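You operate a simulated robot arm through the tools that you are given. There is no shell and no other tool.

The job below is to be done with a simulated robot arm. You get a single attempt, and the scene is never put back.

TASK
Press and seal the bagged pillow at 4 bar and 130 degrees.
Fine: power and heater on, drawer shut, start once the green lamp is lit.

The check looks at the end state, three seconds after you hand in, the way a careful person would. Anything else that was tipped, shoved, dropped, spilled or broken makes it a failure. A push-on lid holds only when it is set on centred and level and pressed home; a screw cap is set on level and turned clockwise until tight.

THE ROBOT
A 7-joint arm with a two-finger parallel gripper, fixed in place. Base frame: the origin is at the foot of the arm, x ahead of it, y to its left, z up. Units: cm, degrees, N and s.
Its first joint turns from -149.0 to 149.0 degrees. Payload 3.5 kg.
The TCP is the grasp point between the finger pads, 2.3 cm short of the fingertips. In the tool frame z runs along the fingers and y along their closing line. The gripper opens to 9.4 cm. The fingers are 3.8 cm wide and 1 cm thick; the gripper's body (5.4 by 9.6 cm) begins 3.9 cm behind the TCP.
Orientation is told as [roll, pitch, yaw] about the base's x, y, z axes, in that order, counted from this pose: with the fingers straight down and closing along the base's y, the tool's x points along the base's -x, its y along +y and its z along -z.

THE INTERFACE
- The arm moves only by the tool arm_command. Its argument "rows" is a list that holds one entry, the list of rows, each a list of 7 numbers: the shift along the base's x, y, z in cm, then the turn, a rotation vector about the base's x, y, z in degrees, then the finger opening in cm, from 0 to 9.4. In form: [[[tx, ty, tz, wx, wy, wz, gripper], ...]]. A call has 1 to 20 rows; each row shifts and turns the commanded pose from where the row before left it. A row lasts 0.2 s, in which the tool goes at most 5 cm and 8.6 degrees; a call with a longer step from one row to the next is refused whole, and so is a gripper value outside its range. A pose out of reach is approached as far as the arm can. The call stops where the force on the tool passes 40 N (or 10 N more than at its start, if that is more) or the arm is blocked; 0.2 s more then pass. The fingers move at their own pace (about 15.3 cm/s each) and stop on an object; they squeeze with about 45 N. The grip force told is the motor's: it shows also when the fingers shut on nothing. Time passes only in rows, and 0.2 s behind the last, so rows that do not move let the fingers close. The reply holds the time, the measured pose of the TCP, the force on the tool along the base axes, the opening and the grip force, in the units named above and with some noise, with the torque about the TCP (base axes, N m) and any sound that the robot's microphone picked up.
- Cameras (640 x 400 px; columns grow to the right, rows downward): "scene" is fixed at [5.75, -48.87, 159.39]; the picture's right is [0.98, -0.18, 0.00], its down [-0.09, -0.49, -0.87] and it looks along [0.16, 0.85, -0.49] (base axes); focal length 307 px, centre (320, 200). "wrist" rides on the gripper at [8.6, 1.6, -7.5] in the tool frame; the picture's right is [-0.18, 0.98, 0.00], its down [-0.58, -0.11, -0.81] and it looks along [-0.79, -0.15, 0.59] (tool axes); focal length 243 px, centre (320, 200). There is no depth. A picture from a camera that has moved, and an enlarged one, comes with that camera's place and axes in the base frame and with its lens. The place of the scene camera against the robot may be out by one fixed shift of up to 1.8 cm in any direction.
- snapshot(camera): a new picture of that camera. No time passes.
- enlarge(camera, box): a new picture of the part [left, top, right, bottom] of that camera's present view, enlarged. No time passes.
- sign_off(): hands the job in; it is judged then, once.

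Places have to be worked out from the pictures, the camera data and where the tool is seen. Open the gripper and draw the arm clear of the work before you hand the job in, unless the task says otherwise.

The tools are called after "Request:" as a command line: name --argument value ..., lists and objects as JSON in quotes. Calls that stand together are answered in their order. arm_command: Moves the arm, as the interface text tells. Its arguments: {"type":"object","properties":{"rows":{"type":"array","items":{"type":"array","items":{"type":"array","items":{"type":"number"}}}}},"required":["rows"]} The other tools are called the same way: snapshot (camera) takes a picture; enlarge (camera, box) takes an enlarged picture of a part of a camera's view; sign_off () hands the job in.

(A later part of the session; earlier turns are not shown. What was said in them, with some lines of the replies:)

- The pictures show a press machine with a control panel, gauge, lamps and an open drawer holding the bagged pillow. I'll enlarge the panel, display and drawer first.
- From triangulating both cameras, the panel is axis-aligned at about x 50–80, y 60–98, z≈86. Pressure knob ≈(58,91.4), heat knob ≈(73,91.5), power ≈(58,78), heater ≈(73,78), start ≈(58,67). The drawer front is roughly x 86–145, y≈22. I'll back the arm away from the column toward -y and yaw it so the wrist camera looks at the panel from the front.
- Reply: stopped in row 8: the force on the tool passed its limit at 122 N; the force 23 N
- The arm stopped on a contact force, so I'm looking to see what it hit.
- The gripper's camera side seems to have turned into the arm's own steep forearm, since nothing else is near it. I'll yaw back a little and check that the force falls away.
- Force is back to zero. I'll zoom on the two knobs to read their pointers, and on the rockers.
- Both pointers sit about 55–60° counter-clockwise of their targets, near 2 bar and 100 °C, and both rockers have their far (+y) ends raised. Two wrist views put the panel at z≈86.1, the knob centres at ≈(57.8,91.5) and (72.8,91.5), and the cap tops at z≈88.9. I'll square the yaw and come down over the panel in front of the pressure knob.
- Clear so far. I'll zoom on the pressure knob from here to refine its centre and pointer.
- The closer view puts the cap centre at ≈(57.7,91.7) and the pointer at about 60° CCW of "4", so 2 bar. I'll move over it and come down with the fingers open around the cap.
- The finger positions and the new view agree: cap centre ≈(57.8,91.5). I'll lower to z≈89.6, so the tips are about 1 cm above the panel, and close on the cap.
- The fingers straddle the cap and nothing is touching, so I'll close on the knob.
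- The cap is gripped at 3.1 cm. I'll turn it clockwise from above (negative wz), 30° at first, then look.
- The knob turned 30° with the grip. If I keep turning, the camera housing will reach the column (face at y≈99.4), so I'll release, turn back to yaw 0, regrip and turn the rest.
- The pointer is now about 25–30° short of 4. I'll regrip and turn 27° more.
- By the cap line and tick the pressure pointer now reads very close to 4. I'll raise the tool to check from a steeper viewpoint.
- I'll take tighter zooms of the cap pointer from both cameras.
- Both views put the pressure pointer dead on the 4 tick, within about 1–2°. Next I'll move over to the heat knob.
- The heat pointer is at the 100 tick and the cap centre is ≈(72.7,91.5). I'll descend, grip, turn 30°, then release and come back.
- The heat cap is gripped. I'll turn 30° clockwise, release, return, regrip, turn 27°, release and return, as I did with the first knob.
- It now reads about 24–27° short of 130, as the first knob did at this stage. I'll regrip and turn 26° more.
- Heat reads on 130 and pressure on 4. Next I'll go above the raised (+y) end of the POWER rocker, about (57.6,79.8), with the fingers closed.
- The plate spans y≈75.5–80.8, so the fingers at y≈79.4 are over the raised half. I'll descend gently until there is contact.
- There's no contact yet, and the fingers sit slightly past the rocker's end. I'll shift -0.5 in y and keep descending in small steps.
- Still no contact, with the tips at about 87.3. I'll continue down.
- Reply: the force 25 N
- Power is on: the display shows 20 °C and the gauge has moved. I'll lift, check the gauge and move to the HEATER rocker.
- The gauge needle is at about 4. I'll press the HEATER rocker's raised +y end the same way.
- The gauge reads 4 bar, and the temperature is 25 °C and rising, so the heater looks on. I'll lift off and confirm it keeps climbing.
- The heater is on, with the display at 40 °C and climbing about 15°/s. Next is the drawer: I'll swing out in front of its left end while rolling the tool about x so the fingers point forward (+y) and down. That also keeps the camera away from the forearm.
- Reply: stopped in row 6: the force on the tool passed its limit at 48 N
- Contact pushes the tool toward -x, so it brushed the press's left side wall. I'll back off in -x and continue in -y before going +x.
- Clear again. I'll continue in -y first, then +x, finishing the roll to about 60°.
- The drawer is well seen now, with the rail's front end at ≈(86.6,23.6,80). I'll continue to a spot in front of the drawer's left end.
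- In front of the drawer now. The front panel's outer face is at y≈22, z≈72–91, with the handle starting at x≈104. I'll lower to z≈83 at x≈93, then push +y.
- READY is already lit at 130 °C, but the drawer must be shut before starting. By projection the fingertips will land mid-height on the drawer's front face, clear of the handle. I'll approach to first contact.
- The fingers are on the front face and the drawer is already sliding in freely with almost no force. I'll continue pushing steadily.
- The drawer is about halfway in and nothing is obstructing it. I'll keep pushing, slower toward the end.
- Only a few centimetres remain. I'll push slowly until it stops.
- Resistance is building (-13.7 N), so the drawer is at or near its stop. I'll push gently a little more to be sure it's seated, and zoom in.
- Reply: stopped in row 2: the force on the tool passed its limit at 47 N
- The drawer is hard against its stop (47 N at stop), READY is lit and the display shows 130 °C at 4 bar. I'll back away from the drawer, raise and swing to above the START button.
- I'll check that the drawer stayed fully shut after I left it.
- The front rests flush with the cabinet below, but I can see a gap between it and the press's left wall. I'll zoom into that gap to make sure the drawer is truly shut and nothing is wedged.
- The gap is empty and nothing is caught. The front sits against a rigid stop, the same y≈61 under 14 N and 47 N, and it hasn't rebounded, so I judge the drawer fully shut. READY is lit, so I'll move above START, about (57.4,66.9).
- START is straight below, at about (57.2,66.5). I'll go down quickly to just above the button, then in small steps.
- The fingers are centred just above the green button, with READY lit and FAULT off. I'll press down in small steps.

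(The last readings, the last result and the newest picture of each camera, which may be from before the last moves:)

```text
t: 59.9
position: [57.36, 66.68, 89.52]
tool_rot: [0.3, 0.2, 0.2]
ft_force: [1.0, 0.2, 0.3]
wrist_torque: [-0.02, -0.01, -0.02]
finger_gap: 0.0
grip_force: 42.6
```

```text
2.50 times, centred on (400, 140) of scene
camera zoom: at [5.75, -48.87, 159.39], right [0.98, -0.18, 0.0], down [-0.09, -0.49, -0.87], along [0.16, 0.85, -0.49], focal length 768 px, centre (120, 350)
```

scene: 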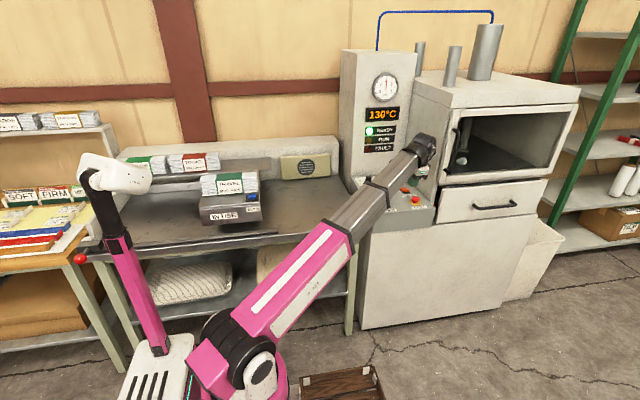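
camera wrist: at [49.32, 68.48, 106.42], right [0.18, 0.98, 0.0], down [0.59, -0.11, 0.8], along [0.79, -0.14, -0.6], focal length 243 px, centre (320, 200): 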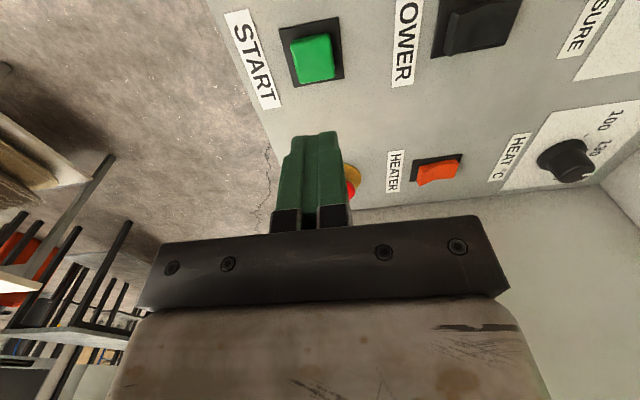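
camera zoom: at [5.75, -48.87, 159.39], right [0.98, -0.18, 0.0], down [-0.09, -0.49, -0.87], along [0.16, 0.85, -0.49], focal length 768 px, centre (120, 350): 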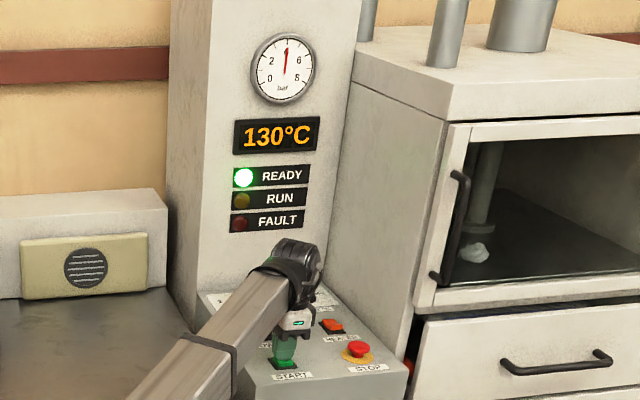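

No contact yet, with the tips at ≈87.2, so I'll continue in small steps.

Request:
arm_command --rows '[[[0, 0, -0.2, 0, 0, 0, 0], [0, 0, -0.2, 0, 0, 0, 0], [0, 0, -0.2, 0, 0, 0, 0], [0, 0, -0.2, 0, 0, 0, 0]]]'

Request:
enlarge --camera "scene" --box '[340, 60, 460, 220]'

Request:
enlarge --camera "wrist" --box '[200, 60, 420, 240]'

```text
t: 60.9
position: [57.4, 66.68, 88.85]
tool_rot: [0.4, 0.2, 0.3]
ft_force: [-0.2, 2.0, 18.7]
wrist_torque: [0.05, -0.11, -0.08]
finger_gap: 0.0
grip_force: 42.3
heard: click
```

```text
2.50 times, centred on (400, 140) of scene
camera zoom: at [5.75, -48.87, 159.39], right [0.98, -0.18, 0.0], down [-0.09, -0.49, -0.87], along [0.16, 0.85, -0.49], focal length 768 px, centre (120, 350)
```

zoom: 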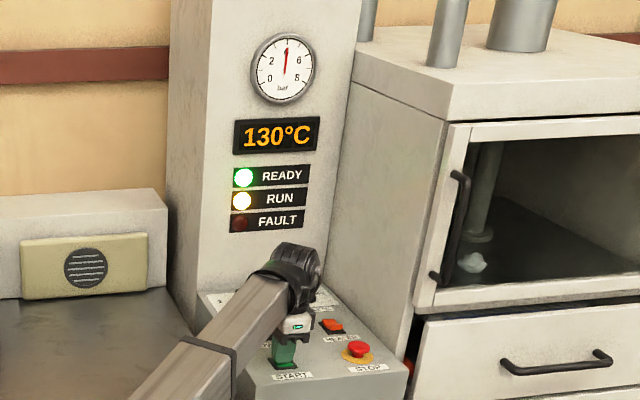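

```text
2.22 times, centred on (310, 150) of wrist
camera zoom: at [48.79, 68.22, 96.28], right [0.18, 0.98, 0.01], down [0.59, -0.11, 0.8], along [0.79, -0.14, -0.6], focal length 539 px, centre (342, 311)
```

zoom: 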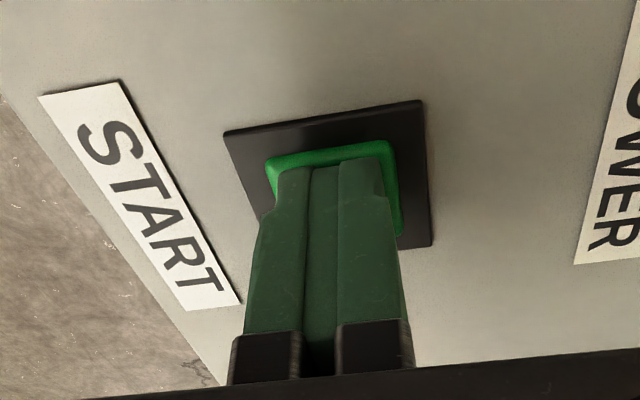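

RUN is lit and FAULT is off, so the cycle has started. I'll lift straight up off the button and watch it.

Request:
arm_command --rows '[[[0, 0, 2, 0, 0, 0, 0], [0, 0, 3, 0, 0, 0, 0], [0, 0, 4, 0, 0, 0, 0], [0, 0, 3, 0, 0, 0, 0], [-2, -3, 1, 0, 0, 0, 2], [-2, -3, 0, 0, 0, 0, 5], [0, 0, 0, 0, 0, 0, 5]]]'

Request:
snapshot --camera "scene"

Request:
enlarge --camera "scene" --box '[340, 60, 580, 240]'

```text
t: 62.5
position: [53.32, 60.46, 101.71]
tool_rot: [0.4, 0.3, 0.1]
ft_force: [-0.1, -0.5, -0.4]
wrist_torque: [0.02, 0.0, 0.04]
finger_gap: 5.01
grip_force: 0.1
```

```text
taken
```

scene: 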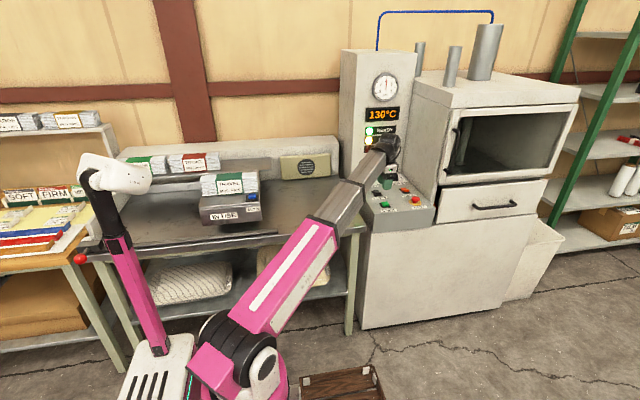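

```text
2.22 times, centred on (460, 150) of scene
camera zoom: at [5.75, -48.87, 159.39], right [0.98, -0.18, 0.0], down [-0.09, -0.49, -0.87], along [0.16, 0.85, -0.49], focal length 683 px, centre (9, 311)
```

zoom: 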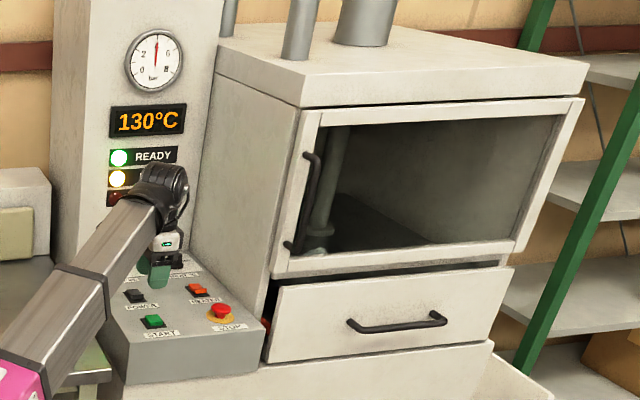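

The platen has come down and the press is running. I'll draw the arm clear and wait for the cycle to finish.

Request:
arm_command --rows '[[[-1.5, -4, 1, 0, 0, 0, 5], [-1.5, -4, 1, 0, 0, 0, 5], [0, 0, 0, 0, 0, 0, 5], [0, 0, 0, 0, 0, 0, 5], [0, 0, 0, 0, 0, 0, 5], [0, 0, 0, 0, 0, 0, 5], [0, 0, 0, 0, 0, 0, 5], [0, 0, 0, 0, 0, 0, 5], [0, 0, 0, 0, 0, 0, 5], [0, 0, 0, 0, 0, 0, 5], [0, 0, 0, 0, 0, 0, 5], [0, 0, 0, 0, 0, 0, 5], [0, 0, 0, 0, 0, 0, 5], [0, 0, 0, 0, 0, 0, 5], [0, 0, 0, 0, 0, 0, 5], [0, 0, 0, 0, 0, 0, 5], [0, 0, 0, 0, 0, 0, 5], [0, 0, 0, 0, 0, 0, 5], [0, 0, 0, 0, 0, 0, 5], [0, 0, 0, 0, 0, 0, 5]]]'

Request:
enlarge --camera "scene" --box '[340, 60, 580, 240]'

```text
t: 66.7
position: [50.38, 52.69, 103.3]
tool_rot: [0.4, 0.2, 0.2]
ft_force: [0.0, 0.6, -0.9]
wrist_torque: [0.0, 0.03, -0.03]
finger_gap: 5.0
grip_force: 0.0
```

```text
2.22 times, centred on (460, 150) of scene
camera zoom: at [5.75, -48.87, 159.39], right [0.98, -0.18, 0.0], down [-0.09, -0.49, -0.87], along [0.16, 0.85, -0.49], focal length 683 px, centre (9, 311)
```

zoom: 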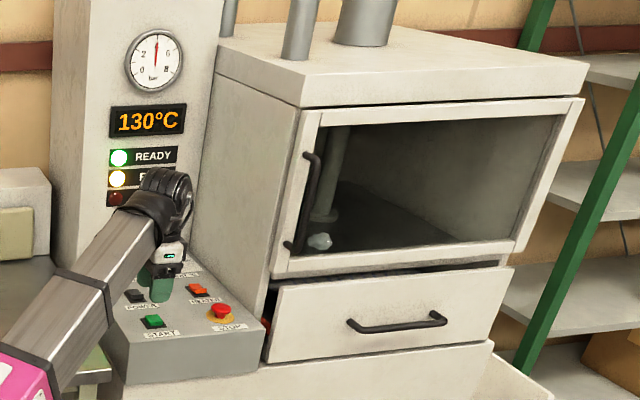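

The RUN lamp is still lit and the platen is rising again. I'll wait a little longer.

Request:
arm_command --rows '[[[0, 0, 0, 0, 0, 0, 5], [0, 0, 0, 0, 0, 0, 5], [0, 0, 0, 0, 0, 0, 5], [0, 0, 0, 0, 0, 0, 5], [0, 0, 0, 0, 0, 0, 5], [0, 0, 0, 0, 0, 0, 5], [0, 0, 0, 0, 0, 0, 5], [0, 0, 0, 0, 0, 0, 5], [0, 0, 0, 0, 0, 0, 5], [0, 0, 0, 0, 0, 0, 5]]]'

Request:
enlarge --camera "scene" --box '[340, 60, 580, 240]'

Request:
snapshot --camera "scene"

```text
t: 68.9
position: [50.24, 52.67, 103.4]
tool_rot: [0.2, 0.3, 0.2]
ft_force: [0.3, 0.1, -0.1]
wrist_torque: [0.01, 0.01, 0.01]
finger_gap: 5.01
grip_force: 0.1
```

```text
2.22 times, centred on (460, 150) of scene
camera zoom: at [5.75, -48.87, 159.39], right [0.98, -0.18, 0.0], down [-0.09, -0.49, -0.87], along [0.16, 0.85, -0.49], focal length 683 px, centre (9, 311)
```

zoom: 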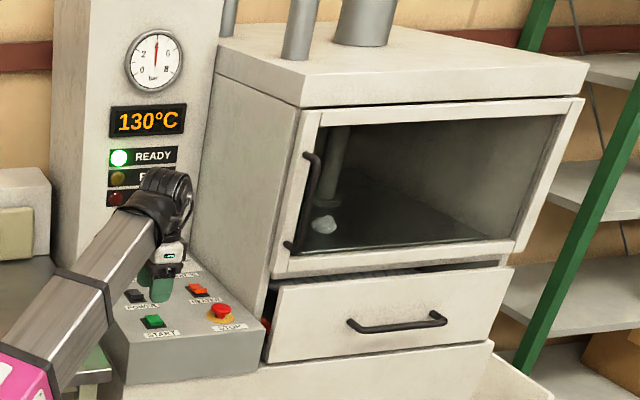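

```text
taken
```

scene: 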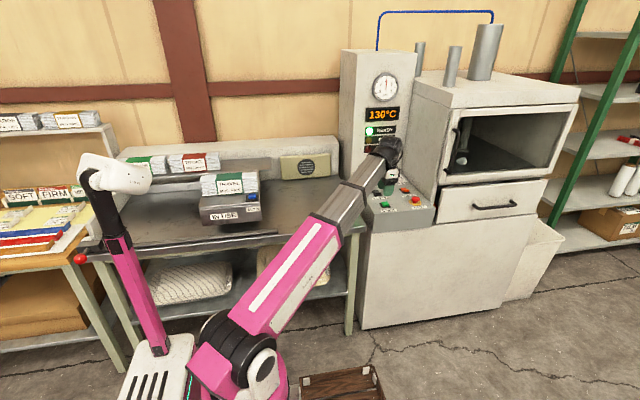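

RUN has gone out after a full cycle and the platen is back up. I'll shift the arm aside to see the FAULT lamp and the pillow.

Request:
arm_command --rows '[[[-3, 2, 1, 0, 0, 0, 5], [-3, 2, 1, 0, 0, 0, 5], [-3, 2, 1, 0, 0, 0, 5], [-2, 1, 0, 0, 0, 0, 5], [0, 0, 0, 0, 0, 0, 5]]]'

Request:
enlarge --camera "scene" --box '[340, 60, 460, 220]'

Request:
enlarge --camera "scene" --box '[425, 165, 545, 225]'

Request:
snapshot --camera "wrist"

```text
t: 70.1
position: [39.05, 59.72, 106.54]
tool_rot: [0.2, 0.3, 0.2]
ft_force: [-0.2, 0.8, -0.6]
wrist_torque: [0.01, 0.0, -0.01]
finger_gap: 5.02
grip_force: 0.0
```

```text
2.50 times, centred on (400, 140) of scene
camera zoom: at [5.75, -48.87, 159.39], right [0.98, -0.18, 0.0], down [-0.09, -0.49, -0.87], along [0.16, 0.85, -0.49], focal length 768 px, centre (120, 350)
```

zoom: 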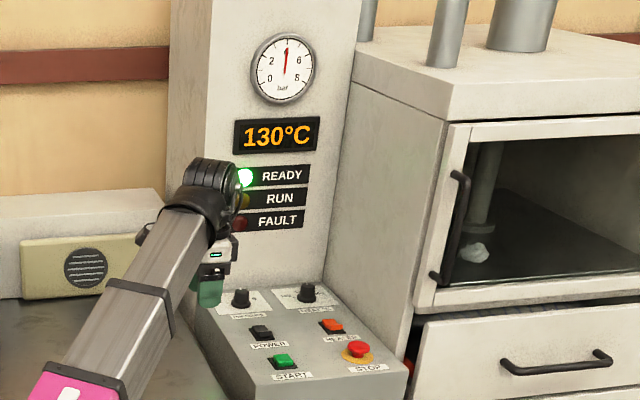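

```text
5.33 times, centred on (485, 195) of scene
camera zoom: at [5.75, -48.87, 159.39], right [0.98, -0.18, 0.0], down [-0.09, -0.49, -0.87], along [0.16, 0.85, -0.49], focal length 1639 px, centre (-560, 227)
```

zoom: 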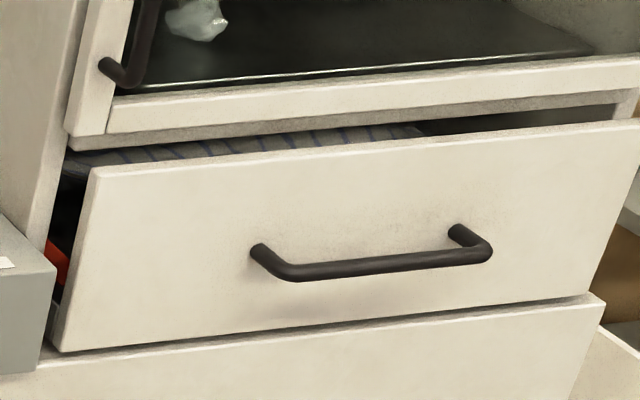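

```text
taken
camera wrist: at [30.63, 61.35, 114.07], right [0.18, 0.98, 0.0], down [0.59, -0.11, 0.8], along [0.79, -0.14, -0.6], focal length 243 px, centre (320, 200)
```

wrist: 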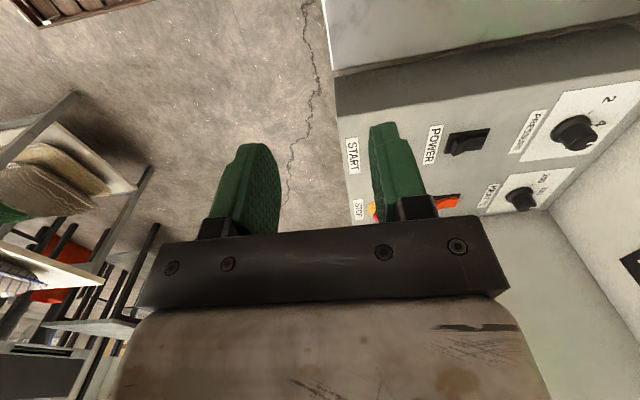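

The cycle finished cleanly: READY is lit, RUN and FAULT are off, the display shows 130 °C and 4 bar, and the drawer is shut. I'll open the gripper and raise the arm a little clear before handing in.

Request:
arm_command --rows '[[[0, 1.5, 2, 0, 0, 0, 9.4], [0, 1.5, 2, 0, 0, 0, 9.4], [0, 0, 0, 0, 0, 0, 9.4]]]'

Request:
snapshot --camera "scene"

```text
t: 70.9
position: [39.24, 62.88, 110.86]
tool_rot: [0.3, 0.3, 0.2]
ft_force: [-0.2, 0.4, 0.7]
wrist_torque: [-0.01, 0.02, 0.0]
finger_gap: 9.39
grip_force: 0.1
```

```text
taken
```

scene: 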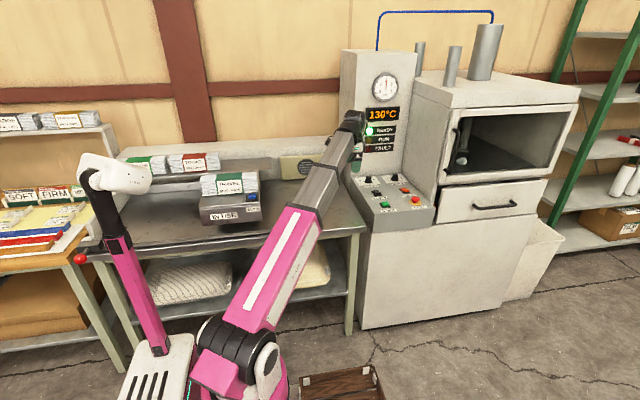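

The arm is clear, the gripper is open, and nothing in the scene looks disturbed. I'm handing the job in.

Request:
sign_off

```text
The job is handed in.
```

The press ran a full cycle at 4 bar and 130 °C, and I've handed the job in. I couldn't see the seal itself, because the drawer stayed shut afterwards.

- **Settings:** I turned the pressure knob from 2 to 4 bar and the heat knob from 100 to 130 °C. The gauge and display agreed with both.
- **Drawer:** I pushed it in until it met a firm stop, and it stayed there. A gap of about 3 cm still shows between its front and the press body. The gap was empty, and the press started without a fault.
- **Cycle:** I pressed START with the green READY lamp lit. RUN came on, the platen went down and came back up, and RUN went out. FAULT was off whenever I could see it.
- **Contacts:** While moving, the arm bumped its own forearm once and brushed the left wall of the press once. The pictures afterwards showed nothing shifted or damaged.
- **Loose scrap:** A white crumpled scrap was lying on the platen behind the window before I started. I left it there, and it rode down and up with the platen.

Power and heater are still on, the drawer is shut, and the arm is clear with the gripper open.
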